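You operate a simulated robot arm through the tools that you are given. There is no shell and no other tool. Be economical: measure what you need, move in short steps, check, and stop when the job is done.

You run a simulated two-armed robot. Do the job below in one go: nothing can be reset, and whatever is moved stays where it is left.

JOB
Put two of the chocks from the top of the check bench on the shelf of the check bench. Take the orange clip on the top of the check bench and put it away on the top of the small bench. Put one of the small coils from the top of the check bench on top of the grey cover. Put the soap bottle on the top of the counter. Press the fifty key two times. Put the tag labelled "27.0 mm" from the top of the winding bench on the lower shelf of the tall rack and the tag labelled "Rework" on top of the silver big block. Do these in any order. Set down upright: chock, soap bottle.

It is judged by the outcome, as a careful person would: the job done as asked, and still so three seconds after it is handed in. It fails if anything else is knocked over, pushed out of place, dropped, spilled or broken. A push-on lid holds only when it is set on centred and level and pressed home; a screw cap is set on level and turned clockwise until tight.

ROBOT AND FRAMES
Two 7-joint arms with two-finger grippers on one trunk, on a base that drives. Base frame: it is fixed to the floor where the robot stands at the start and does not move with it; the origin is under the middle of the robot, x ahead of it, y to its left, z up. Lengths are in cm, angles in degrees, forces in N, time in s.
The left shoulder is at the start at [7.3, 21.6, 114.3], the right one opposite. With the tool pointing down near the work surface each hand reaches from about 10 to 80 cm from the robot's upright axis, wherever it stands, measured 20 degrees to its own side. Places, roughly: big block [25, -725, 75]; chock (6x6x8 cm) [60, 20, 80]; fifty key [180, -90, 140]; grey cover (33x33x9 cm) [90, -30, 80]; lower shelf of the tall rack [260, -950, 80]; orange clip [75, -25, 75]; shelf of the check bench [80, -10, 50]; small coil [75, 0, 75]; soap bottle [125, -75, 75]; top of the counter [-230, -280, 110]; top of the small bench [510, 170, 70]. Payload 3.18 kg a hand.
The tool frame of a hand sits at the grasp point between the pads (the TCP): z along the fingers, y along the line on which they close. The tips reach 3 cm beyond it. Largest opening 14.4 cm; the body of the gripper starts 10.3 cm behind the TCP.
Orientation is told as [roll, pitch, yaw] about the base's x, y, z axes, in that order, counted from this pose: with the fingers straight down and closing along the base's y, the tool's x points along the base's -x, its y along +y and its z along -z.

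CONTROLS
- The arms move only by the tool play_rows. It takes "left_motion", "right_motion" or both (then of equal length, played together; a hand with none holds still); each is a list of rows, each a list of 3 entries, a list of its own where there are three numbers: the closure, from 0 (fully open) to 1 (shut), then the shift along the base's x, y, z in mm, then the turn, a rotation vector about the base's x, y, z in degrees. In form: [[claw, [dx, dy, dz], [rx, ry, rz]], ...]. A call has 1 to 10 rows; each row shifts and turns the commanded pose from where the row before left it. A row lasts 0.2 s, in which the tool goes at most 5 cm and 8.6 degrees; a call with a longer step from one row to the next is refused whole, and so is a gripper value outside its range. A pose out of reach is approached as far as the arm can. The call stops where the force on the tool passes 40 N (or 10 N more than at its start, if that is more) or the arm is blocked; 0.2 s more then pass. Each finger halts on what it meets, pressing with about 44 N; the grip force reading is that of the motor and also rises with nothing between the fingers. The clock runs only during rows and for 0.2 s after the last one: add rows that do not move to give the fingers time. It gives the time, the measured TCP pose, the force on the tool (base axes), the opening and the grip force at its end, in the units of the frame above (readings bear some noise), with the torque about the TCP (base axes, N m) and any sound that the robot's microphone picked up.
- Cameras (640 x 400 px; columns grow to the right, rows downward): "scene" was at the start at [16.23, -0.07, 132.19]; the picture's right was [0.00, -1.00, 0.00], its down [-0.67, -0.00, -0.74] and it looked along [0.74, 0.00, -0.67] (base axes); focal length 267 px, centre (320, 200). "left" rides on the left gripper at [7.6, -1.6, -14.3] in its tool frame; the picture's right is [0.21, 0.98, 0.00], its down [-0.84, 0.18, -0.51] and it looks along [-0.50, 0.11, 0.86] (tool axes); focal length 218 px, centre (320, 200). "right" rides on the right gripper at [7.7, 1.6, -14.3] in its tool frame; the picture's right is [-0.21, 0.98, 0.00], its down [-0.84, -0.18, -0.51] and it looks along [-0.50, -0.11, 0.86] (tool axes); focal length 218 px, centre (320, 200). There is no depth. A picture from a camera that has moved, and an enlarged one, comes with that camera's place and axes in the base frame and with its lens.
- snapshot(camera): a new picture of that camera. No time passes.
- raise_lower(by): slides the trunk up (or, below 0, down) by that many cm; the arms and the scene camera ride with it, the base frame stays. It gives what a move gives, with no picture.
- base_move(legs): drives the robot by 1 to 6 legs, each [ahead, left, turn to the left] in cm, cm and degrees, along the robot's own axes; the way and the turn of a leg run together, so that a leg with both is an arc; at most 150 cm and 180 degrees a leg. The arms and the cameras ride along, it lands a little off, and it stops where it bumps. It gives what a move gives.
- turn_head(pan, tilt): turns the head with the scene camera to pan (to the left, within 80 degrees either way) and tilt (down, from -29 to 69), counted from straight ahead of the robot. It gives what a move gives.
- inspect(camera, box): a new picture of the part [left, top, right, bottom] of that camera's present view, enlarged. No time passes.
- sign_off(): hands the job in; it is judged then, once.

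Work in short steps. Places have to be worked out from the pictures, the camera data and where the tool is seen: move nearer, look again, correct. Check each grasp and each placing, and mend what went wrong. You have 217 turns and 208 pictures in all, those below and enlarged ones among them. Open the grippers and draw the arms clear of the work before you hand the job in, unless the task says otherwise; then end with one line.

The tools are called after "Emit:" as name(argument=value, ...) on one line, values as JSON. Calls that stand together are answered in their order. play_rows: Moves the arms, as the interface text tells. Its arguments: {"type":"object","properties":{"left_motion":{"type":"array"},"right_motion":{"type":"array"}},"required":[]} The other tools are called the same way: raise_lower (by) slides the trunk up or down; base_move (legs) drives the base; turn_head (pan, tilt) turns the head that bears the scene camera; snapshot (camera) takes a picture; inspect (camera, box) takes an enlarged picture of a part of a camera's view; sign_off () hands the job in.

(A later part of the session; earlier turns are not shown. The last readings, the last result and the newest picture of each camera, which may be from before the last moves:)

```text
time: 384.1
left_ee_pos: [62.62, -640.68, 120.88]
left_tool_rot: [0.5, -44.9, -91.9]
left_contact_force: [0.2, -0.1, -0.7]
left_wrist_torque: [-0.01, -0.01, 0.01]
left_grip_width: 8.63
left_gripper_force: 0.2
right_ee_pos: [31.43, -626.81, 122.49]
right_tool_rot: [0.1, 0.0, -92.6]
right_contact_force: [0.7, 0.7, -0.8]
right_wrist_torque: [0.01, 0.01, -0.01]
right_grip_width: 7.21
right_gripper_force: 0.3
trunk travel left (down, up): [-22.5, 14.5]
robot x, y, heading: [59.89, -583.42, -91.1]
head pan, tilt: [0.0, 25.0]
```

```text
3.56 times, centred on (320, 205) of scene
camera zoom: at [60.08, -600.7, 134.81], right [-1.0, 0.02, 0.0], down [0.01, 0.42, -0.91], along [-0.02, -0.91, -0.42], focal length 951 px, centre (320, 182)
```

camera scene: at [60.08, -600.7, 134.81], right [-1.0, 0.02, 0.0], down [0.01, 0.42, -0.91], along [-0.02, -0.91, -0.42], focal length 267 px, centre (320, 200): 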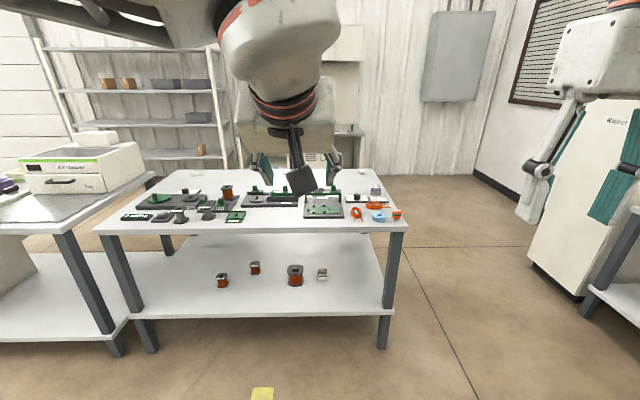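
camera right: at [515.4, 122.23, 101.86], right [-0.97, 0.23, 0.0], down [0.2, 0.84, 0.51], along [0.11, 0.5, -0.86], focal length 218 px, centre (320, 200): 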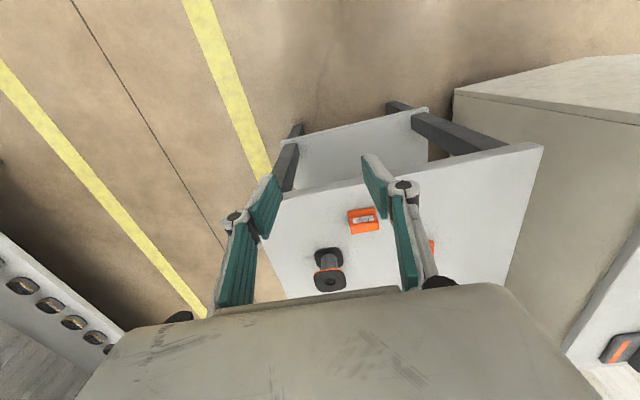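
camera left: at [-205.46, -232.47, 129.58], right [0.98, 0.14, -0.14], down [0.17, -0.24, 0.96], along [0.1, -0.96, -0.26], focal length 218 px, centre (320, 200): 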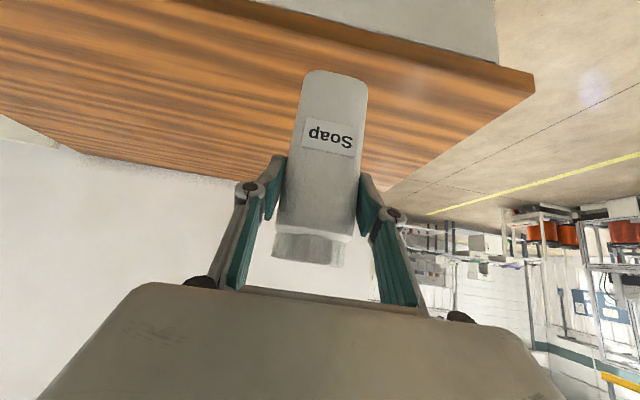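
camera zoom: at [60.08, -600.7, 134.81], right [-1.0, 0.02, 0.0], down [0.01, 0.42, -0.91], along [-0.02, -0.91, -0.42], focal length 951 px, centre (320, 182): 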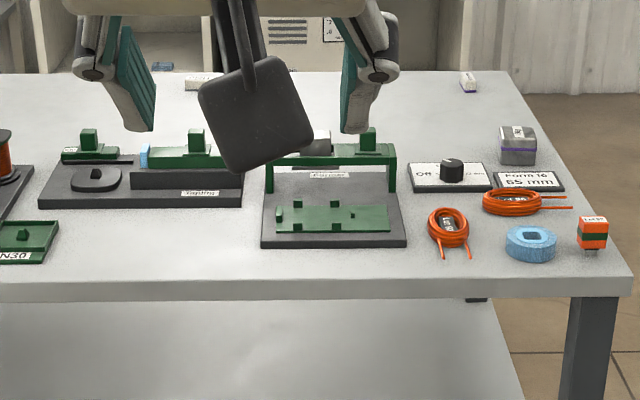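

This is the winding bench. The silver block is near its right end; tags must be small items toward the back. Move closer and shift the left hand out of view.

Emit:
play_rows(left_motion=[[0.4, [30, 20, 0], [0, 0, 0]], [0.4, [30, 20, 0], [0, 0, 0]], [0.4, [40, 20, 0], [0, 0, 0]], [0.4, [40, 20, 0], [0, 0, 0]], [0.4, [40, 20, 0], [0, 0, 0]]])

Emit:
base_move(legs=[[50, 0, 1]])

Emit:
turn_head(pan=0, tilt=38)

Emit:
snapshot(camera="scene")

```text
time: 385.3
left_ee_pos: [80.72, -630.62, 120.96]
left_tool_rot: [0.5, -44.9, -91.9]
left_contact_force: [1.6, 0.6, -0.4]
left_wrist_torque: [-0.06, 0.03, -0.04]
left_grip_width: 8.63
left_gripper_force: 0.0
right_ee_pos: [31.66, -626.87, 122.58]
right_tool_rot: [0.0, -0.1, -92.6]
right_contact_force: [0.5, 0.1, 0.5]
right_wrist_torque: [-0.04, 0.05, -0.02]
right_grip_width: 7.21
right_gripper_force: 0.1
trunk travel left (down, up): [-22.5, 14.5]
robot x, y, heading: [60.24, -583.95, -91.1]
head pan, tilt: [0.0, 25.0]
```

```text
time: 388.2
left_ee_pos: [80.57, -679.94, 120.97]
left_tool_rot: [0.6, -44.9, -91.0]
left_contact_force: [-0.1, 0.1, -0.4]
left_wrist_torque: [0.0, -0.02, 0.03]
left_grip_width: 8.63
left_gripper_force: 0.1
right_ee_pos: [31.51, -676.94, 122.55]
right_tool_rot: [0.2, -0.1, -91.6]
right_contact_force: [-0.3, -0.5, -0.2]
right_wrist_torque: [0.06, -0.03, 0.01]
right_grip_width: 7.21
right_gripper_force: 0.1
trunk travel left (down, up): [-22.5, 14.5]
robot x, y, heading: [60.0, -633.36, -90.3]
head pan, tilt: [0.0, 25.0]
```

```text
time: 389.0
left_ee_pos: [80.61, -679.73, 121.11]
left_tool_rot: [0.7, -44.9, -91.0]
left_contact_force: [-0.2, 0.5, -0.2]
left_wrist_torque: [-0.02, 0.01, 0.03]
left_grip_width: 8.62
left_gripper_force: 0.0
right_ee_pos: [31.66, -676.83, 122.64]
right_tool_rot: [0.1, 0.0, -91.8]
right_contact_force: [0.1, -0.1, -0.2]
right_wrist_torque: [0.0, 0.0, 0.01]
right_grip_width: 7.19
right_gripper_force: 0.0
trunk travel left (down, up): [-22.5, 14.5]
robot x, y, heading: [59.7, -633.36, -90.4]
head pan, tilt: [0.0, 38.0]
```

```text
62 pictures are left
camera scene: at [59.78, -649.65, 132.78], right [-1.0, 0.0, 0.0], down [0.0, 0.62, -0.79], along [0.0, -0.79, -0.62], focal length 267 px, centre (320, 200)
```

scene: 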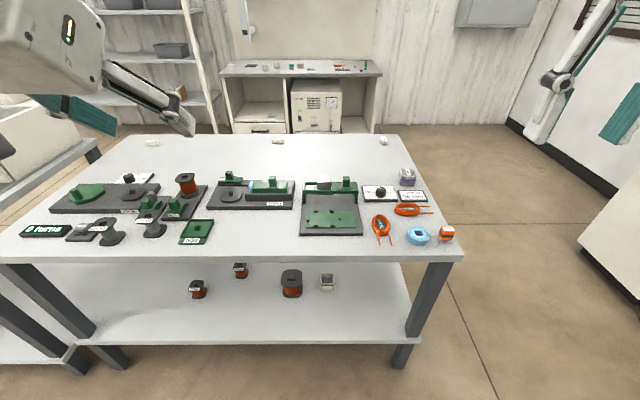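

Three small white items stand at the back; enlarge them.

Emit:
inspect(camera="scene", box=[370, 130, 430, 168])

Emit:
inspect(camera="scene", box=[130, 128, 300, 168])

Emit:
inspect(camera="scene", box=[355, 155, 475, 250])

```text
10.53 times, centred on (400, 149) of scene
camera zoom: at [59.78, -649.65, 132.78], right [-1.0, 0.0, 0.0], down [0.0, 0.62, -0.79], along [0.0, -0.79, -0.62], focal length 2815 px, centre (-522, 737)
```

zoom: 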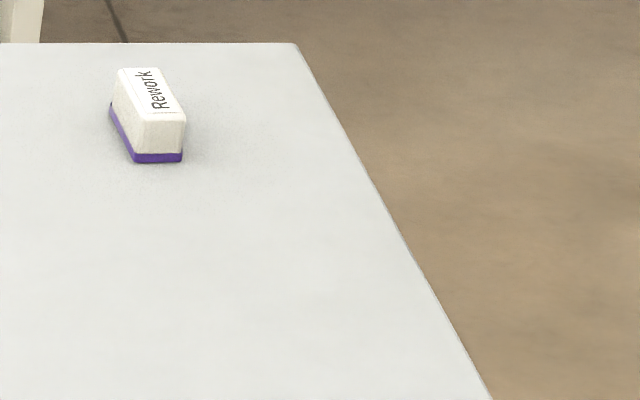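

```text
3.76 times, centred on (215, 148) of scene
camera zoom: at [59.78, -649.65, 132.78], right [-1.0, 0.0, 0.0], down [0.0, 0.62, -0.79], along [0.0, -0.79, -0.62], focal length 1007 px, centre (715, 396)
```

zoom: 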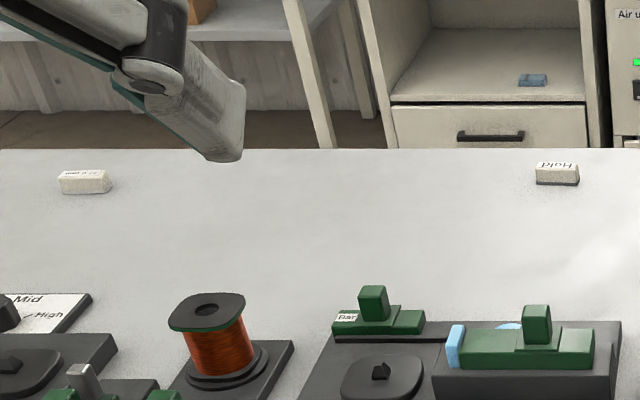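

```text
4.21 times, centred on (415, 202) of scene
camera zoom: at [59.78, -649.65, 132.78], right [-1.0, 0.0, 0.0], down [0.0, 0.62, -0.79], along [0.0, -0.79, -0.62], focal length 1126 px, centre (-80, 190)
```

zoom: 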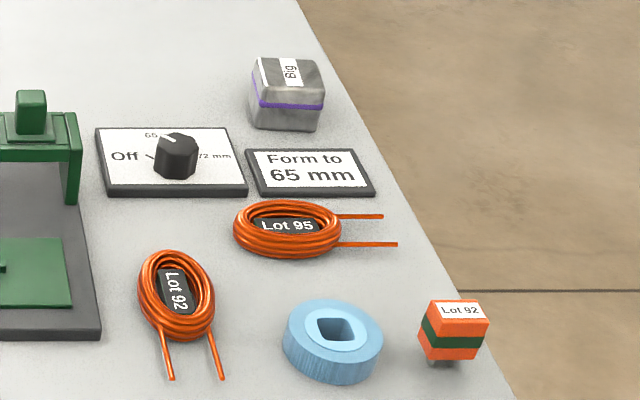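

"Rework" tag is at about (31,-760), the silver "Big" block at (30,-727), and the third tag at about (133,-757) (mm label). I'll reach the right-end items from the bench's right side. Untilt the left hand, then drive around.

Emit:
play_rows(left_motion=[[0.4, [0, 10, 5], [7.5, 0, 0]], [0.4, [0, 10, 5], [7.5, 0, 0]], [0.4, [0, 10, 5], [7.5, 0, 0]], [0.4, [0, 0, 0], [7.5, 0, 0]], [0.4, [0, 0, 0], [7.5, 0, 0]], [0.4, [0, 0, 0], [7.4, 0, 0]], [0.4, [0, 0, 0], [0, 0, 0]]])

Emit:
inspect(camera="scene", box=[140, 135, 170, 152])

Emit:
base_move(legs=[[0, -110, 0], [105, 0, 0], [0, 0, 90]])

Emit:
turn_head(pan=0, tilt=42)

Emit:
snapshot(camera="scene")

Emit:
snapshot(camera="right")

```text
time: 390.6
left_ee_pos: [80.53, -676.77, 122.54]
left_tool_rot: [-0.2, 0.0, -90.7]
left_contact_force: [0.2, -0.1, 1.4]
left_wrist_torque: [-0.05, 0.03, -0.02]
left_grip_width: 8.64
left_gripper_force: 0.0
right_ee_pos: [31.64, -676.76, 122.61]
right_tool_rot: [0.1, -0.1, -91.6]
right_contact_force: [0.2, -0.7, 0.8]
right_wrist_torque: [0.01, -0.02, -0.02]
right_grip_width: 7.24
right_gripper_force: 0.1
trunk travel left (down, up): [-22.5, 14.5]
robot x, y, heading: [59.47, -633.49, -90.3]
head pan, tilt: [0.0, 38.0]
```

```text
16.00 times, centred on (155, 144) of scene
camera zoom: at [59.8, -649.6, 132.78], right [-1.0, 0.0, 0.0], down [0.0, 0.62, -0.79], along [0.0, -0.79, -0.62], focal length 4278 px, centre (2960, 1104)
```

zoom: 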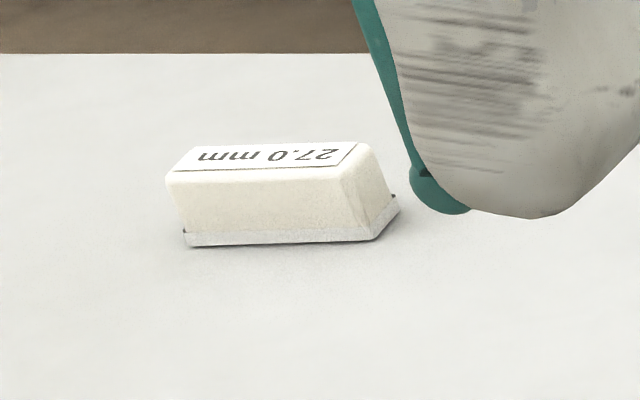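

```text
time: 404.2
left_ee_pos: [-29.84, -756.01, 123.34]
left_tool_rot: [-0.9, -1.4, -93.3]
left_contact_force: [0.1, 0.1, -0.9]
left_wrist_torque: [0.01, -0.03, 0.0]
left_grip_width: 8.66
left_gripper_force: 0.2
right_ee_pos: [-79.58, -753.7, 123.91]
right_tool_rot: [0.1, -1.4, -95.5]
right_contact_force: [0.4, -0.1, -0.3]
right_wrist_torque: [-0.01, 0.0, 0.0]
right_grip_width: 7.23
right_gripper_force: 0.0
trunk travel left (down, up): [-22.5, 14.5]
robot x, y, heading: [-50.18, -713.27, -92.9]
head pan, tilt: [0.0, 38.0]
stopped in leg 2: the robot was blocked; the commanded pose is now the measured one
```

```text
time: 404.8
left_ee_pos: [-29.66, -755.83, 123.48]
left_tool_rot: [-0.8, -1.6, -93.3]
left_contact_force: [-0.5, -0.2, 1.5]
left_wrist_torque: [0.0, -0.01, 0.02]
left_grip_width: 8.63
left_gripper_force: 0.0
right_ee_pos: [-79.48, -753.72, 123.98]
right_tool_rot: [0.2, -1.5, -95.3]
right_contact_force: [-0.5, -0.1, -0.7]
right_wrist_torque: [0.0, 0.01, -0.04]
right_grip_width: 7.21
right_gripper_force: 0.0
trunk travel left (down, up): [-22.5, 14.5]
robot x, y, heading: [-49.72, -713.94, -92.6]
head pan, tilt: [0.0, 42.0]
```

```text
57 pictures are left
camera scene: at [-49.22, -727.32, 132.54], right [-1.0, 0.05, 0.01], down [0.02, 0.65, -0.76], along [-0.04, -0.76, -0.65], focal length 267 px, centre (320, 200)
```

scene: 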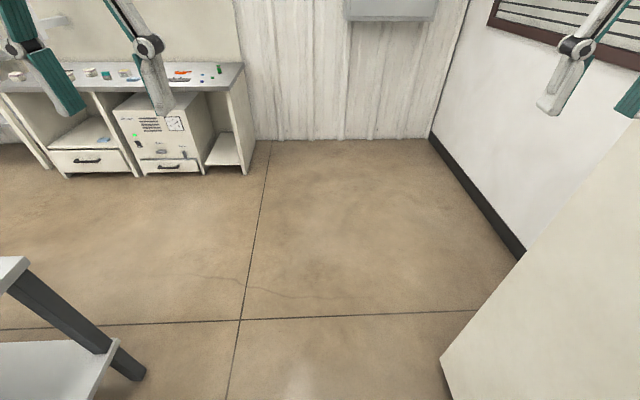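

```text
56 pictures are left
camera right: at [-77.21, -745.87, 138.04], right [0.95, -0.3, 0.01], down [-0.26, -0.81, 0.53], along [-0.15, -0.51, -0.85], focal length 218 px, centre (320, 200)
```

right: 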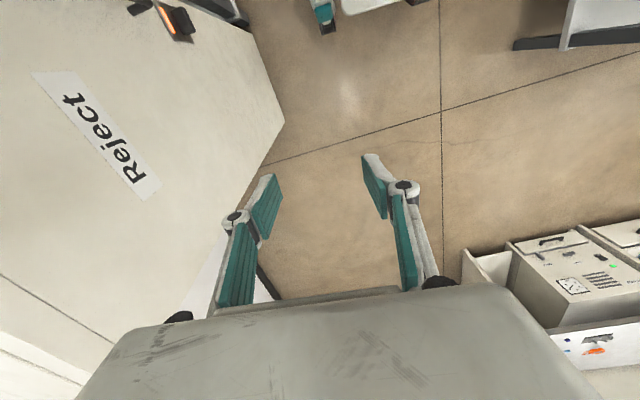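

The right elbow bumped the "Reject" cabinet. Ease back, strafe away from it, then turn to face the bench end and strafe along.

Emit:
base_move(legs=[[-10, 0, 0], [0, 26, 2.5], [0, 0, 90], [0, -35, 0]])

Emit:
snapshot(camera="scene")

Emit:
snapshot(camera="right")

```text
time: 415.5
left_ee_pos: [19.56, -719.11, 122.7]
left_tool_rot: [-0.3, -0.3, -1.2]
left_contact_force: [-0.2, -0.7, 0.7]
left_wrist_torque: [-0.02, -0.03, -0.01]
left_grip_width: 8.64
left_gripper_force: 0.1
right_ee_pos: [19.2, -768.93, 122.64]
right_tool_rot: [0.8, -0.1, -3.3]
right_contact_force: [-0.9, -0.1, 0.2]
right_wrist_torque: [0.0, 0.0, 0.0]
right_grip_width: 7.2
right_gripper_force: 0.1
trunk travel left (down, up): [-22.5, 14.5]
robot x, y, heading: [-24.29, -739.78, -0.9]
head pan, tilt: [0.0, 42.0]
```

```text
55 pictures are left
camera scene: at [-7.93, -740.03, 132.17], right [-0.01, -1.0, 0.0], down [-0.67, 0.01, -0.74], along [0.74, -0.01, -0.67], focal length 267 px, centre (320, 200)
```

scene: 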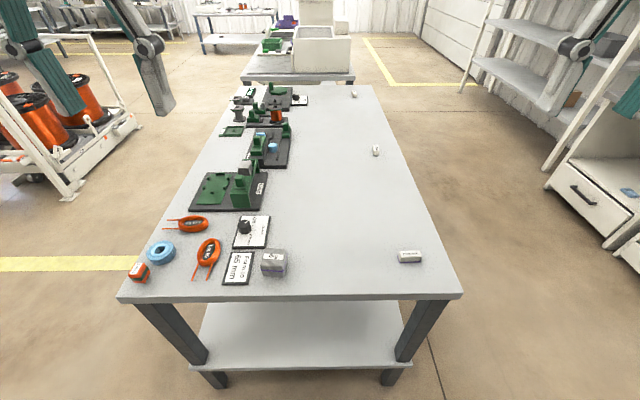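

```text
54 pictures are left
camera right: at [11.48, -767.06, 136.85], right [0.26, 0.96, 0.01], down [0.83, -0.23, 0.51], along [0.49, -0.12, -0.86], focal length 218 px, centre (320, 200)
```

right: 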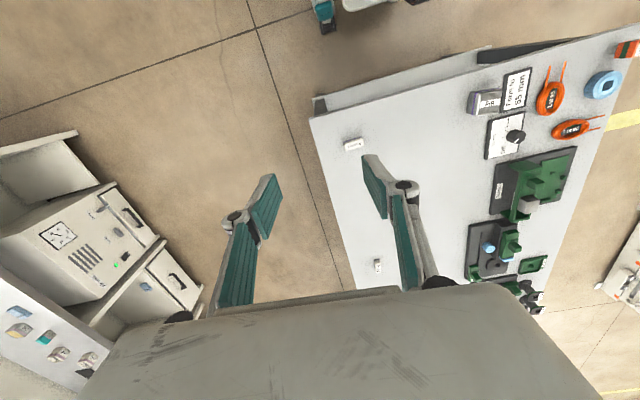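

Clear view: "Rework" tag at (29,-761.8), block top centre near (26.7,-731.5). Lower the right hand over the tag.

Emit:
play_rows(right_motion=[[0.5, [12, 9, -40], [0, 0, 3]], [0.5, [12, 9, -40], [-0.8, 0, 0]], [0.5, [12, 9, -40], [0, 0, 0]], [0.5, [12, 9, -40], [0, 0, 0]], [0.45, [12, 9, -40], [0, 0, 0]], [0.45, [12, 9, -40], [0, 0, 0]], [0.45, [13, 9, -40], [0, 0, 0]], [0.45, [13, 8, -35], [0, 0, 0]], [0.45, [0, 0, 0], [0, 0, 0]]])

Emit:
snapshot(camera="right")

```text
time: 417.5
left_ee_pos: [19.51, -719.13, 122.76]
left_tool_rot: [-0.4, -0.3, -1.3]
left_contact_force: [0.6, -0.4, -0.4]
left_wrist_torque: [0.04, 0.02, -0.02]
left_grip_width: 8.66
left_gripper_force: 0.1
right_ee_pos: [28.98, -761.85, 91.1]
right_tool_rot: [0.0, -0.2, -0.3]
right_contact_force: [0.6, 0.2, -0.7]
right_wrist_torque: [-0.01, 0.03, 0.0]
right_grip_width: 7.91
right_gripper_force: 0.0
trunk travel left (down, up): [-22.5, 14.5]
robot x, y, heading: [-24.3, -739.47, -0.7]
head pan, tilt: [0.0, 42.0]
```

```text
53 pictures are left
camera right: at [21.2, -760.23, 105.3], right [0.21, 0.98, 0.0], down [0.84, -0.18, 0.51], along [0.5, -0.11, -0.86], focal length 218 px, centre (320, 200)
```

right: 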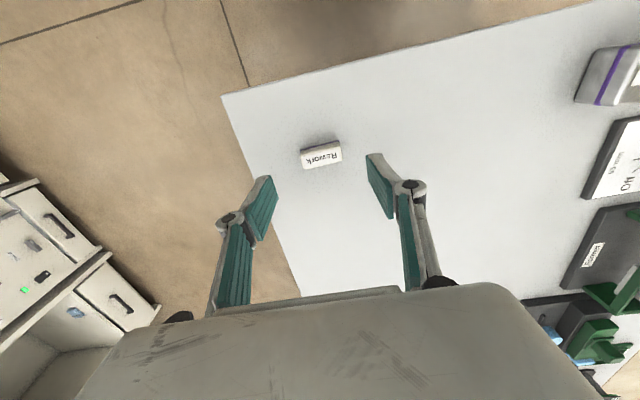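

Aligned. Lower and grip the tag.

Emit:
play_rows(right_motion=[[0.45, [4, 0, -30], [0, 0, 0]], [0.45, [0, 0, -30], [0, 0, 0]], [0.5, [0, 0, -15], [0, 0, 0]], [0.5, [0, 0, -5], [0, 0, 0]], [0.7, [0, 0, 0], [0, 0, 0]], [1, [0, 0, 0], [0, 0, 0]], [1, [0, 0, 0], [0, 0, 0]]])

Emit:
snapshot(camera="right")

```text
time: 419.1
left_ee_pos: [19.42, -719.17, 122.7]
left_tool_rot: [-0.3, -0.3, -1.3]
left_contact_force: [-0.2, 1.0, 0.4]
left_wrist_torque: [0.0, 0.01, -0.02]
left_grip_width: 8.62
left_gripper_force: 0.2
right_ee_pos: [29.37, -761.72, 82.93]
right_tool_rot: [0.0, -0.1, -0.1]
right_contact_force: [-0.4, 1.1, -0.2]
right_wrist_torque: [0.0, -0.02, 0.04]
right_grip_width: 0.01
right_gripper_force: 30.5
trunk travel left (down, up): [-22.5, 14.5]
robot x, y, heading: [-24.32, -739.77, -0.7]
head pan, tilt: [0.0, 42.0]
```

```text
52 pictures are left
camera right: at [21.61, -760.11, 97.28], right [0.21, 0.98, 0.0], down [0.84, -0.18, 0.51], along [0.5, -0.11, -0.86], focal length 218 px, centre (320, 200)
```

right: 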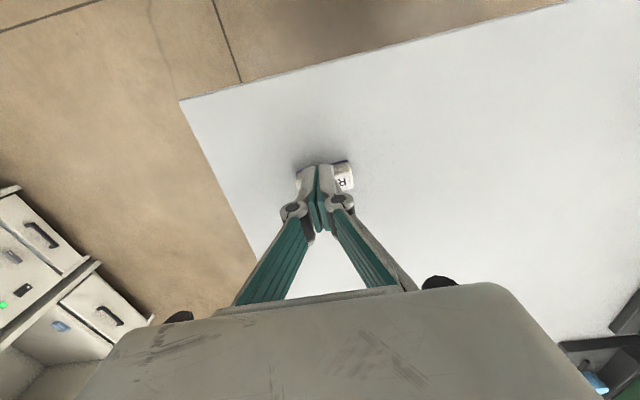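

Fingers closed above the tag – this bench is lower than assumed. Reopen and lower further until near contact.

Emit:
play_rows(right_motion=[[0.7, [0, 0, 10], [0, 0, 0]], [0.45, [0, 0, 0], [0, 0, 0]], [0.45, [0, 0, 0], [0, 0, 0]], [0.45, [0, 0, -20], [0, 0, 0]], [0.45, [0, 0, -10], [0, 0, 0]], [0.45, [0, 0, -8], [0, 0, 0]], [0.45, [0, 0, -8], [0, 0, 0]], [0.45, [0, 0, -8], [0, 0, 0]], [0.45, [0, 0, -8], [0, 0, 0]], [0.45, [0, 0, 0], [0, 0, 0]]])

Emit:
snapshot(camera="right")

```text
time: 420.7
left_ee_pos: [19.26, -719.2, 122.89]
left_tool_rot: [-0.3, -0.4, -1.3]
left_contact_force: [-0.6, 0.1, 0.4]
left_wrist_torque: [-0.01, 0.04, -0.02]
left_grip_width: 8.66
left_gripper_force: 0.0
right_ee_pos: [29.57, -761.55, 81.01]
right_tool_rot: [0.3, -0.9, -0.7]
right_contact_force: [-7.5, -7.2, 45.1]
right_wrist_torque: [-0.85, 0.63, 0.03]
right_grip_width: 4.83
right_gripper_force: 45.1
trunk travel left (down, up): [-22.5, 14.5]
robot x, y, heading: [-24.45, -739.91, -0.7]
head pan, tilt: [0.0, 42.0]
stopped in row 7 (right hand): the force on the tool passed its limit at 61 N (the readings are from after the stop); the commanded pose is now the measured one
```

```text
51 pictures are left
camera right: at [21.66, -760.08, 95.12], right [0.22, 0.98, 0.01], down [0.83, -0.19, 0.52], along [0.51, -0.11, -0.85], focal length 218 px, centre (320, 200)
```

right: 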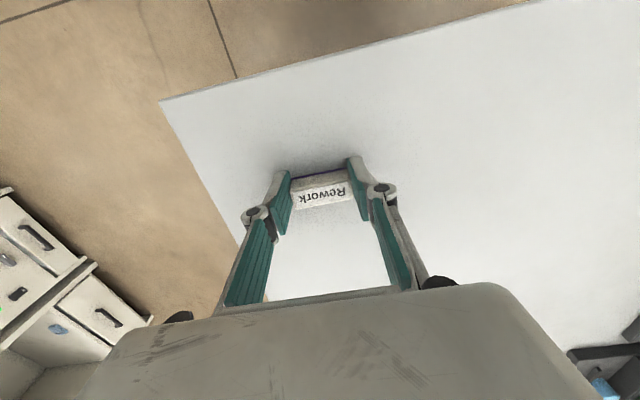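

The bench top is ~77.7; the tag is between the fingers. Raise slightly, close and lift.

Emit:
play_rows(right_motion=[[0.45, [0, 0, 3], [0, 0, 0]], [0.7, [0, 0, 0], [0, 0, 0]], [1, [0, 0, 0], [0, 0, 0]], [1, [0, 0, 0], [0, 0, 0]], [1, [0, 0, 10], [0, 0, 0]], [1, [0, 0, 25], [0, 0, 0]], [1, [0, 0, 35], [0, 0, 0]], [1, [0, 0, 30], [0, 0, 0]], [1, [0, 0, 0], [0, 0, 0]]])

Emit:
snapshot(camera="right")

Emit:
snapshot(camera="scene")

```text
time: 422.7
left_ee_pos: [19.62, -719.13, 122.71]
left_tool_rot: [-0.3, -0.3, -1.4]
left_contact_force: [0.5, -0.3, 0.1]
left_wrist_torque: [0.01, 0.03, -0.03]
left_grip_width: 8.62
left_gripper_force: 0.1
right_ee_pos: [29.51, -761.84, 90.57]
right_tool_rot: [0.0, -0.3, -0.4]
right_contact_force: [-0.5, -0.6, -0.1]
right_wrist_torque: [0.0, 0.01, 0.01]
right_grip_width: 4.84
right_gripper_force: 44.1
trunk travel left (down, up): [-22.5, 14.5]
robot x, y, heading: [-24.26, -739.63, -0.7]
head pan, tilt: [0.0, 42.0]
```

```text
50 pictures are left
camera right: at [21.72, -760.2, 104.76], right [0.22, 0.98, 0.0], down [0.84, -0.19, 0.51], along [0.5, -0.11, -0.86], focal length 218 px, centre (320, 200)
```

right: 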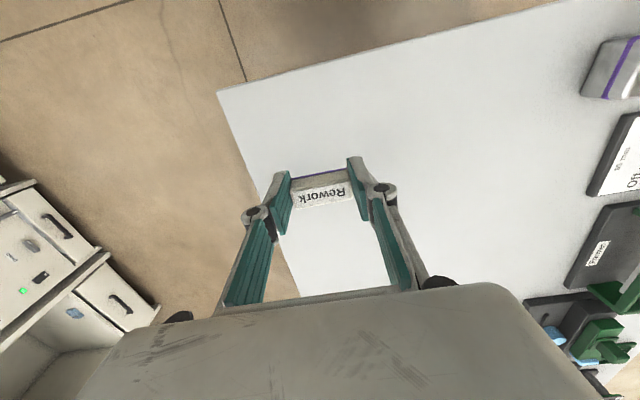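

```text
49 pictures are left
camera scene: at [-7.9, -740.04, 132.16], right [-0.01, -1.0, 0.0], down [-0.67, 0.01, -0.74], along [0.74, -0.01, -0.67], focal length 267 px, centre (320, 200)
```

scene: 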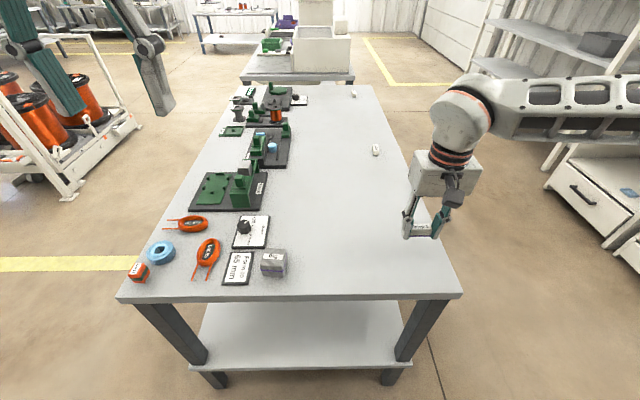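

Tag held. Raise, strafe the base left 22 cm so the right hand comes near the block, and look.

Emit:
play_rows(right_motion=[[1, [0, 0, 40], [0, 0, 0]], [1, [-15, 20, 20], [0, 0, 0]], [1, [0, 0, 0], [0, 0, 0]]])

Emit:
base_move(legs=[[0, 22, 0.7]])

Emit:
snapshot(camera="right")

Emit:
inspect(camera="scene", box=[270, 180, 430, 300])

```text
time: 423.5
left_ee_pos: [19.59, -719.2, 122.87]
left_tool_rot: [-0.3, -0.3, -1.3]
left_contact_force: [0.1, 0.4, -0.7]
left_wrist_torque: [-0.01, 0.01, -0.01]
left_grip_width: 8.66
left_gripper_force: 0.1
right_ee_pos: [27.93, -759.82, 96.61]
right_tool_rot: [0.2, -0.4, -0.4]
right_contact_force: [-0.2, 0.5, -0.1]
right_wrist_torque: [0.0, -0.01, 0.01]
right_grip_width: 4.85
right_gripper_force: 44.2
trunk travel left (down, up): [-22.5, 14.5]
robot x, y, heading: [-24.32, -739.51, -0.9]
head pan, tilt: [0.0, 42.0]
```

```text
time: 426.1
left_ee_pos: [19.38, -696.2, 122.69]
left_tool_rot: [-0.3, -0.4, -0.6]
left_contact_force: [0.6, -0.4, -0.9]
left_wrist_torque: [-0.03, 0.03, 0.01]
left_grip_width: 8.63
left_gripper_force: 0.1
right_ee_pos: [28.57, -736.85, 96.62]
right_tool_rot: [0.2, -0.4, 0.3]
right_contact_force: [0.3, 0.4, 0.4]
right_wrist_torque: [-0.02, 0.04, 0.01]
right_grip_width: 4.82
right_gripper_force: 44.1
trunk travel left (down, up): [-22.5, 14.5]
robot x, y, heading: [-24.16, -717.18, 0.0]
head pan, tilt: [0.0, 42.0]
```

```text
48 pictures are left
camera right: at [20.63, -735.26, 110.8], right [0.2, 0.98, 0.0], down [0.84, -0.18, 0.51], along [0.5, -0.1, -0.86], focal length 218 px, centre (320, 200)
```

right: 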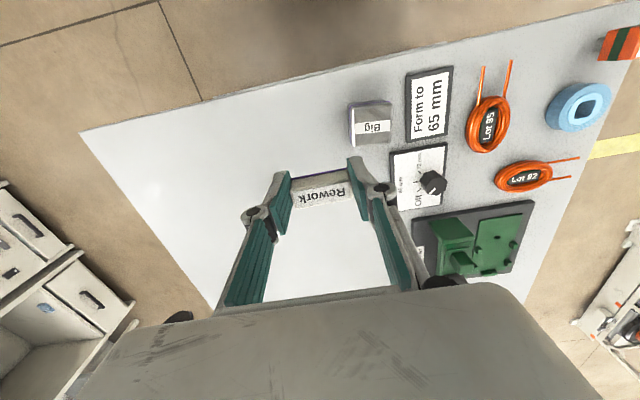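

```text
3.33 times, centred on (350, 240) of scene
camera zoom: at [-7.78, -717.46, 132.17], right [0.0, -1.0, 0.0], down [-0.67, 0.0, -0.74], along [0.74, 0.0, -0.67], focal length 891 px, centre (220, 67)
```

zoom: 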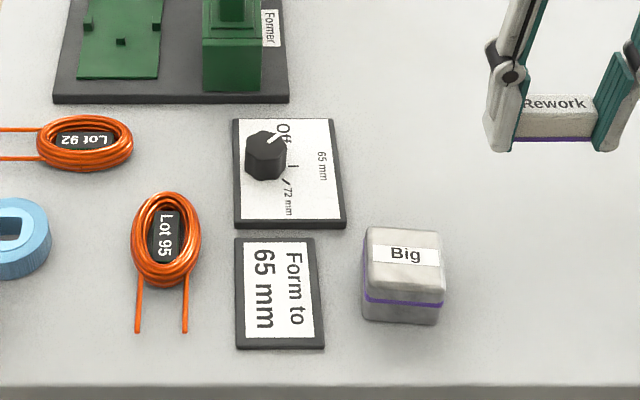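

Block top centre ≈ (27.8,-729.9), z≈83.9. Move the tag over it and lower.

Emit:
play_rows(right_motion=[[1, [-4, 35, 0], [0, 0, -0.3]], [1, [-4, 35, 0], [0, 0, 0]], [1, [0, 0, -30], [0, 0, 0]], [1, [0, 0, -35], [0, 0, 0]], [1, [0, 0, 0], [0, 0, 0]]])

Emit:
snapshot(camera="right")

Emit:
inspect(camera="scene", box=[310, 200, 410, 275])

```text
time: 427.3
left_ee_pos: [19.32, -696.29, 122.7]
left_tool_rot: [-0.2, -0.3, -0.6]
left_contact_force: [-0.2, -0.2, 0.1]
left_wrist_torque: [0.02, -0.01, 0.02]
left_grip_width: 8.61
left_gripper_force: 0.0
right_ee_pos: [27.65, -729.74, 90.1]
right_tool_rot: [0.1, -0.4, 0.1]
right_contact_force: [0.2, 0.1, 0.2]
right_wrist_torque: [0.04, -0.01, 0.02]
right_grip_width: 4.83
right_gripper_force: 43.9
trunk travel left (down, up): [-22.5, 14.5]
robot x, y, heading: [-24.19, -717.43, -0.3]
head pan, tilt: [0.0, 42.0]
```

```text
46 pictures are left
camera right: at [19.76, -728.17, 104.29], right [0.21, 0.98, 0.0], down [0.84, -0.18, 0.51], along [0.5, -0.1, -0.86], focal length 218 px, centre (320, 200)
```

right: 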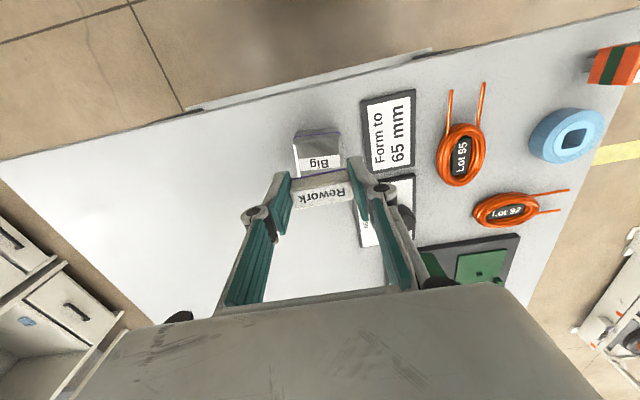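

```text
5.33 times, centred on (360, 238) of scene
camera zoom: at [-7.82, -717.51, 132.19], right [0.0, -1.0, 0.0], down [-0.67, 0.0, -0.74], along [0.74, 0.0, -0.67], focal length 1426 px, centre (107, 0)
```

zoom: 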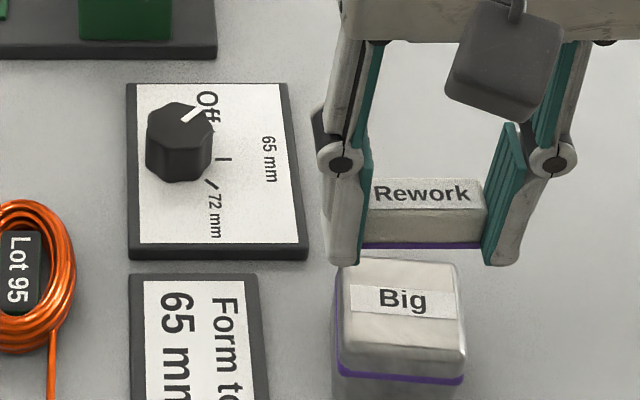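

The tag is ~2 cm too far along +x relative to the block's top; correct by -20 mm (and +4 mm in y), then lower gently.

Emit:
play_rows(right_motion=[[1, [-20, 4, 0], [0, 0, 0]], [1, [0, 0, -10], [0, 0, 0]], [1, [0, 0, -6], [0, 0, 0]], [1, [0, 0, -4], [0, 0, 0]], [1, [0, 0, -3], [0, 0, 0]], [1, [0, 0, -3], [0, 0, 0]], [1, [0, 0, 0], [0, 0, 0]]])

Emit:
inspect(camera="scene", box=[310, 200, 410, 275])

Emit:
snapshot(camera="right")

```text
time: 428.9
left_ee_pos: [19.34, -696.3, 122.8]
left_tool_rot: [-0.3, -0.3, -0.7]
left_contact_force: [-0.8, 0.4, 0.0]
left_wrist_torque: [-0.01, 0.0, -0.03]
left_grip_width: 8.63
left_gripper_force: 0.0
right_ee_pos: [25.64, -729.47, 87.53]
right_tool_rot: [0.1, -0.3, 0.1]
right_contact_force: [0.0, -1.1, 0.0]
right_wrist_torque: [0.02, 0.0, -0.01]
right_grip_width: 4.85
right_gripper_force: 43.8
trunk travel left (down, up): [-22.5, 14.5]
robot x, y, heading: [-23.94, -717.62, 0.2]
head pan, tilt: [0.0, 42.0]
```

```text
5.33 times, centred on (360, 238) of scene
camera zoom: at [-7.79, -717.49, 132.17], right [0.0, -1.0, 0.0], down [-0.67, 0.0, -0.74], along [0.74, 0.0, -0.67], focal length 1426 px, centre (107, 0)
```

zoom: 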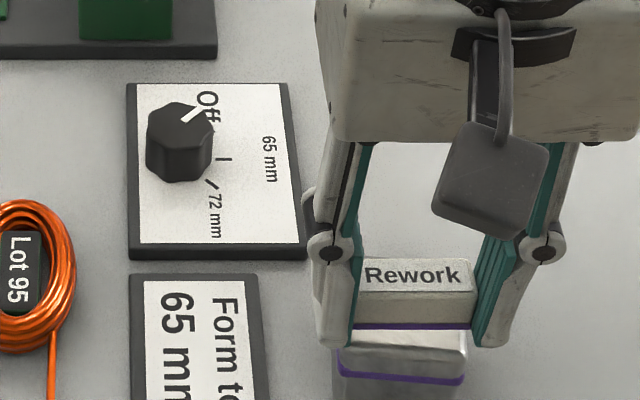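

```text
43 pictures are left
camera right: at [17.81, -727.84, 101.71], right [0.21, 0.98, 0.0], down [0.84, -0.18, 0.51], along [0.5, -0.1, -0.86], focal length 218 px, centre (320, 200)
```

right: 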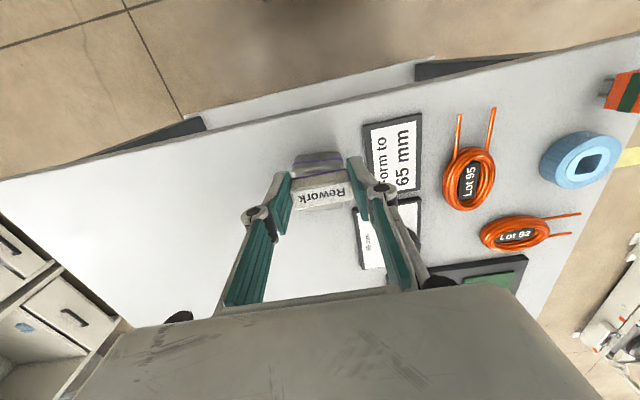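

Well placed; shift +4 mm in y and continue down.

Emit:
play_rows(right_motion=[[1, [0, 4, -3], [0, 0, 0]], [1, [0, 0, -3], [0, 0, 0]], [1, [0, 0, -3], [0, 0, 0]], [1, [0, 0, -3], [0, 0, 0]], [1, [0, 0, 0], [0, 0, 0]]])

Emit:
inspect(camera="scene", box=[310, 200, 410, 275])

```text
time: 430.1
left_ee_pos: [19.43, -696.26, 122.66]
left_tool_rot: [-0.3, -0.3, -0.7]
left_contact_force: [-1.1, 0.6, 0.2]
left_wrist_torque: [0.0, 0.01, 0.0]
left_grip_width: 8.62
left_gripper_force: 0.0
right_ee_pos: [25.59, -728.99, 86.3]
right_tool_rot: [0.1, -0.4, 0.0]
right_contact_force: [0.9, 0.6, -0.1]
right_wrist_torque: [0.02, -0.01, 0.03]
right_grip_width: 4.85
right_gripper_force: 44.0
trunk travel left (down, up): [-22.5, 14.5]
robot x, y, heading: [-23.98, -717.25, -0.2]
head pan, tilt: [0.0, 42.0]
```

```text
5.33 times, centred on (360, 238) of scene
camera zoom: at [-7.79, -717.49, 132.17], right [0.0, -1.0, 0.0], down [-0.67, 0.0, -0.74], along [0.74, 0.0, -0.67], focal length 1426 px, centre (107, 0)
```

zoom: 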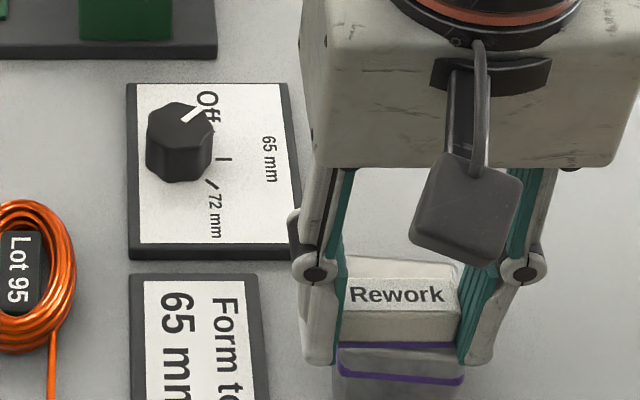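

Nearly there; lower in 2 mm steps.

Emit:
play_rows(right_motion=[[1, [0, 0, -2], [0, 0, 0]], [1, [0, 0, -2], [0, 0, 0]], [1, [0, 0, -2], [0, 0, 0]], [1, [0, 0, -2], [0, 0, 0]], [1, [0, 0, 0], [0, 0, 0]]])

Emit:
inspect(camera="scene", box=[310, 200, 410, 275])

```text
time: 431.3
left_ee_pos: [19.39, -696.24, 122.71]
left_tool_rot: [-0.3, -0.3, -0.6]
left_contact_force: [-0.3, -0.1, 0.2]
left_wrist_torque: [0.0, -0.01, 0.02]
left_grip_width: 8.64
left_gripper_force: 0.1
right_ee_pos: [25.65, -729.03, 85.57]
right_tool_rot: [0.0, -0.5, 0.1]
right_contact_force: [-0.4, 0.3, -0.1]
right_wrist_torque: [0.02, 0.0, 0.01]
right_grip_width: 4.83
right_gripper_force: 44.1
trunk travel left (down, up): [-22.5, 14.5]
robot x, y, heading: [-23.69, -717.75, -0.1]
head pan, tilt: [0.0, 42.0]
```

```text
5.33 times, centred on (360, 238) of scene
camera zoom: at [-7.78, -717.49, 132.17], right [0.0, -1.0, 0.0], down [-0.67, 0.0, -0.74], along [0.74, 0.0, -0.67], focal length 1426 px, centre (107, 0)
```

zoom: 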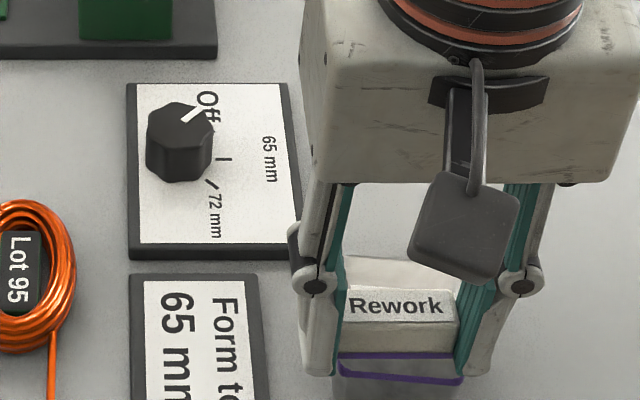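

Block top is lower than thought (~82), so the tag should go 12 mm further in +x. Shift and continue.

Emit:
play_rows(right_motion=[[1, [6, 0, 3], [0, 0, 0]], [1, [6, 0, 0], [0, 0, 0]], [1, [0, 0, -3], [0, 0, 0]], [1, [0, 0, -2], [0, 0, 0]], [1, [0, 0, -2], [0, 0, 0]], [1, [0, 0, 0], [0, 0, 0]]])

Emit:
inspect(camera="scene", box=[310, 200, 410, 275])

```text
time: 432.7
left_ee_pos: [19.09, -696.28, 122.67]
left_tool_rot: [-0.3, -0.5, -0.5]
left_contact_force: [-0.6, 0.4, 0.3]
left_wrist_torque: [-0.02, -0.05, -0.02]
left_grip_width: 8.63
left_gripper_force: 0.0
right_ee_pos: [26.8, -729.05, 85.4]
right_tool_rot: [0.2, -0.6, -0.1]
right_contact_force: [-3.1, -4.7, 22.8]
right_wrist_torque: [-0.5, 0.12, -0.02]
right_grip_width: 4.85
right_gripper_force: 44.4
trunk travel left (down, up): [-22.5, 14.5]
robot x, y, heading: [-24.07, -717.7, -0.0]
head pan, tilt: [0.0, 42.0]
```

```text
5.33 times, centred on (360, 238) of scene
camera zoom: at [-7.97, -717.51, 132.23], right [0.0, -1.0, 0.0], down [-0.67, 0.0, -0.74], along [0.74, 0.0, -0.67], focal length 1426 px, centre (107, 0)
```

zoom: 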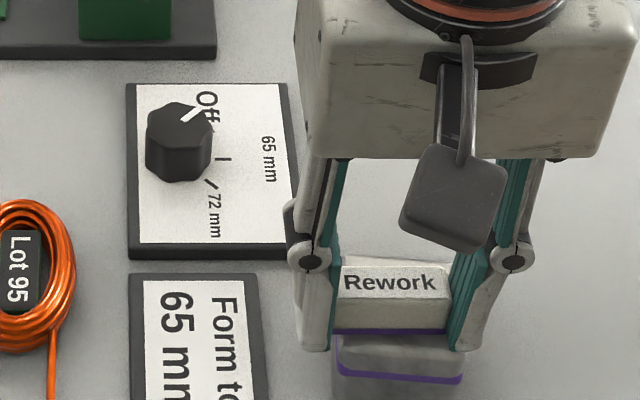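

Contact made, slightly off to the left; raise a touch, shift 3 mm right, re-lower.

Emit:
play_rows(right_motion=[[1, [0, 0, 4], [0, 0, 0]], [1, [0, -3, 0], [0, 0.4, 0]], [1, [0, 0, -2], [0, 0, 0]], [1, [0, 0, -1.5], [0, 0, 0]], [1, [0, 0, 0], [0, 0, 0]]])

Emit:
snapshot(camera="right")

```text
time: 433.9
left_ee_pos: [19.23, -696.29, 122.91]
left_tool_rot: [-0.2, -0.3, -0.6]
left_contact_force: [-0.5, 0.4, 0.0]
left_wrist_torque: [0.0, -0.02, 0.01]
left_grip_width: 8.65
left_gripper_force: 0.0
right_ee_pos: [26.75, -729.36, 85.32]
right_tool_rot: [0.2, -0.3, -0.1]
right_contact_force: [-3.2, -1.2, 25.5]
right_wrist_torque: [-0.32, 0.01, -0.1]
right_grip_width: 4.82
right_gripper_force: 44.5
trunk travel left (down, up): [-22.5, 14.5]
robot x, y, heading: [-23.89, -717.32, -0.1]
head pan, tilt: [0.0, 42.0]
```

```text
39 pictures are left
camera right: at [19.01, -727.74, 99.61], right [0.21, 0.98, 0.0], down [0.84, -0.18, 0.51], along [0.5, -0.1, -0.86], focal length 218 px, centre (320, 200)
```

right: 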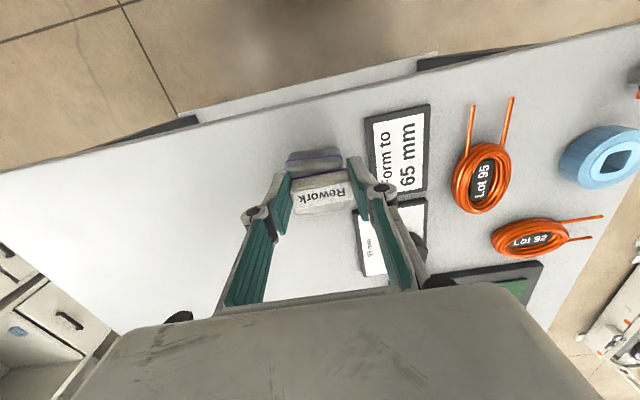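

Resting on the block. Ease 1 mm, open, and lift.

Emit:
play_rows(right_motion=[[1, [0, 0, 1.5], [0, 0, 0]], [0.63, [0, 0, 0], [0, 0, 0]], [0.56, [0, 0, 0], [0, 0, 0]], [0.56, [0, 0, 10], [0, 0, 0]], [0.56, [0, 0, 30], [0, 0, 0]], [0.56, [0, 0, 40], [0, 0, 0]], [0.56, [0, 0, 40], [0, 0, 0]], [0.56, [-20, -20, 30], [0, 0, 0]], [0.56, [-20, -20, 0], [0, 0, 0]]])

Emit:
inspect(camera="scene", box=[310, 200, 410, 275])

```text
time: 435.9
left_ee_pos: [19.36, -696.35, 122.69]
left_tool_rot: [-0.3, -0.3, -0.6]
left_contact_force: [-0.6, 0.3, 0.4]
left_wrist_torque: [0.01, 0.01, 0.0]
left_grip_width: 8.64
left_gripper_force: 0.2
right_ee_pos: [22.73, -733.42, 100.25]
right_tool_rot: [0.2, 0.1, 0.0]
right_contact_force: [0.1, -1.1, 0.6]
right_wrist_torque: [0.04, 0.0, 0.0]
right_grip_width: 6.32
right_gripper_force: 0.1
trunk travel left (down, up): [-22.5, 14.5]
robot x, y, heading: [-23.9, -717.58, -0.2]
head pan, tilt: [0.0, 42.0]
```

```text
5.33 times, centred on (360, 238) of scene
camera zoom: at [-7.78, -717.54, 132.17], right [0.0, -1.0, 0.0], down [-0.67, 0.0, -0.74], along [0.74, 0.0, -0.67], focal length 1426 px, centre (107, 0)
```

zoom: 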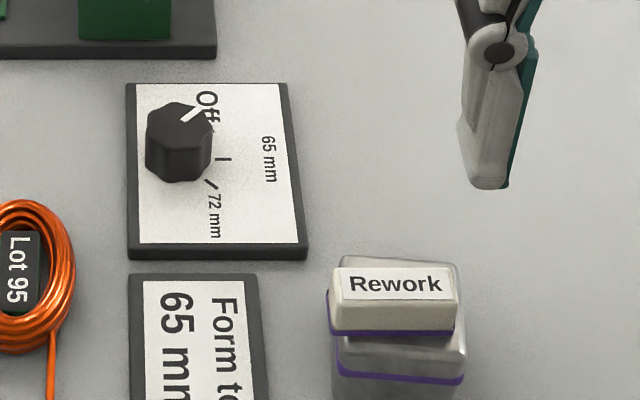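

"Rework" tag rests on the silver block. Now go around behind the bench to reach the "27.0 mm" tag at about (134.4,-759.7).

Emit:
base_move(legs=[[0, -120, 0], [142, 0, 0], [0, 0, 90], [28, 0, 0]])

Emit:
snapshot(camera="scene")

Emit:
snapshot(camera="right")

```text
time: 458.7
left_ee_pos: [96.54, -764.47, 122.76]
left_tool_rot: [-0.2, -0.3, 90.4]
left_contact_force: [-1.0, 0.3, 0.3]
left_wrist_torque: [-0.07, 0.0, 0.0]
left_grip_width: 8.64
left_gripper_force: 0.1
right_ee_pos: [133.57, -760.36, 100.25]
right_tool_rot: [0.1, 0.0, 91.1]
right_contact_force: [0.1, 0.3, -0.6]
right_wrist_torque: [0.0, -0.01, 0.03]
right_grip_width: 6.36
right_gripper_force: 0.0
trunk travel left (down, up): [-22.5, 14.5]
robot x, y, heading: [118.74, -807.55, 90.6]
head pan, tilt: [0.0, 42.0]
```

```text
37 pictures are left
camera scene: at [118.4, -791.59, 132.17], right [1.0, 0.02, 0.0], down [0.01, -0.67, -0.74], along [-0.01, 0.74, -0.67], focal length 267 px, centre (320, 200)
```

scene: 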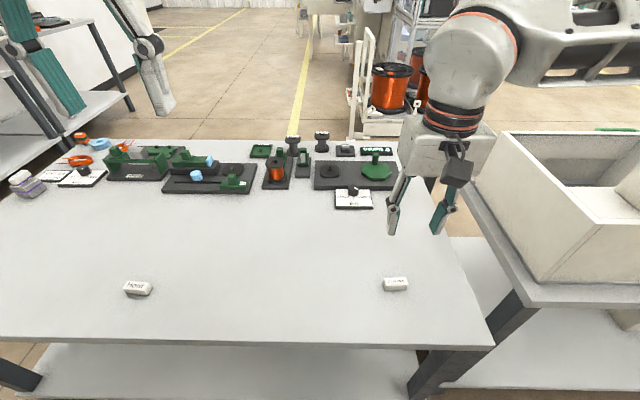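

```text
36 pictures are left
camera right: at [132.01, -768.11, 114.47], right [-0.98, 0.19, 0.0], down [0.16, 0.85, 0.51], along [0.09, 0.5, -0.86], focal length 218 px, centre (320, 200)
```

right: 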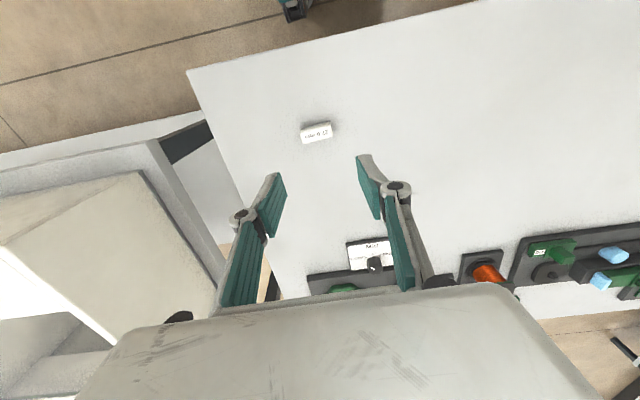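

Aligned over the tag (needs +6° yaw). Lower to grip.

Emit:
play_rows(right_motion=[[0.45, [4, 4, -35], [0, 0, 3]], [0.45, [0, 0, -40], [0, 0, 3]], [0.45, [0, 0, -40], [0, 0, 0]], [0.45, [0, 0, -35], [0, 0, 0]], [0.45, [0, 0, 0], [0, 0, 0]]])

Emit:
snapshot(camera="right")

```text
time: 459.9
left_ee_pos: [96.67, -764.65, 122.74]
left_tool_rot: [-0.3, -0.3, 90.4]
left_contact_force: [0.3, -0.9, -0.2]
left_wrist_torque: [0.03, 0.0, 0.0]
left_grip_width: 8.63
left_gripper_force: 0.0
right_ee_pos: [133.86, -759.97, 85.23]
right_tool_rot: [0.1, 0.0, 97.0]
right_contact_force: [-0.5, 0.2, -0.9]
right_wrist_torque: [-0.02, 0.03, -0.05]
right_grip_width: 7.93
right_gripper_force: 0.1
trunk travel left (down, up): [-22.5, 14.5]
robot x, y, heading: [118.21, -807.36, 91.0]
head pan, tilt: [0.0, 42.0]
```

```text
35 pictures are left
camera right: at [133.26, -767.85, 99.49], right [-1.0, 0.09, 0.0], down [0.07, 0.86, 0.51], along [0.04, 0.51, -0.86], focal length 218 px, centre (320, 200)
```

right: 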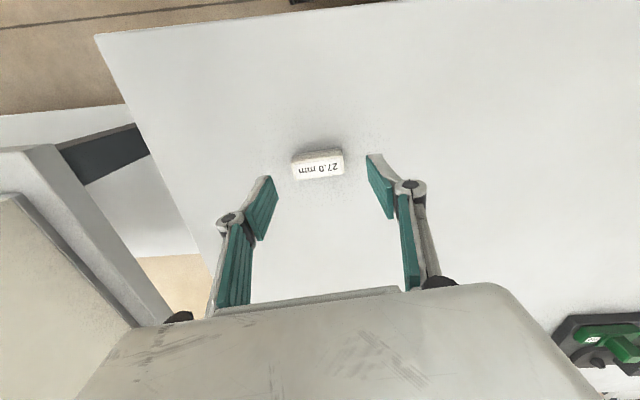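

Lower to just above the bench and close.

Emit:
play_rows(right_motion=[[0.45, [2, 3, -25], [0, 0, 0]], [0.45, [0, 0, -12], [0, 0, 0]], [0.45, [0, 0, -4], [0, 0, 0]], [0.75, [0, 0, 0], [0, 0, 0]], [1, [0, 0, 0], [0, 0, 0]], [1, [0, 0, 0], [0, 0, 0]], [1, [0, 0, 10], [0, 0, 0]], [1, [0, 0, 30], [0, 0, 0]], [1, [0, 0, 40], [0, 0, 0]], [1, [0, 0, 40], [0, 0, 0]]])

Emit:
snapshot(camera="right")

```text
time: 462.1
left_ee_pos: [96.53, -764.63, 122.81]
left_tool_rot: [-0.3, -0.3, 90.4]
left_contact_force: [-0.4, 0.1, -0.3]
left_wrist_torque: [0.03, -0.01, 0.0]
left_grip_width: 8.65
left_gripper_force: 0.0
right_ee_pos: [134.17, -759.78, 93.25]
right_tool_rot: [0.1, 0.0, 97.2]
right_contact_force: [0.4, -0.9, 0.3]
right_wrist_torque: [0.0, -0.02, 0.01]
right_grip_width: 4.83
right_gripper_force: 44.5
trunk travel left (down, up): [-22.5, 14.5]
robot x, y, heading: [118.49, -807.69, 90.9]
head pan, tilt: [0.0, 42.0]
```

```text
34 pictures are left
camera right: at [133.41, -767.76, 107.43], right [-1.0, 0.09, 0.0], down [0.07, 0.86, 0.51], along [0.04, 0.51, -0.86], focal length 218 px, centre (320, 200)
```

right: 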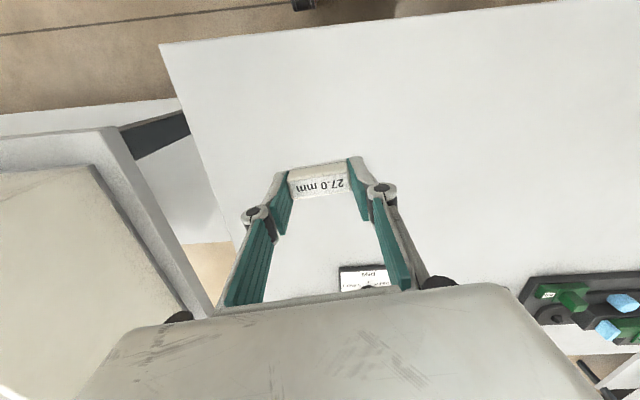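

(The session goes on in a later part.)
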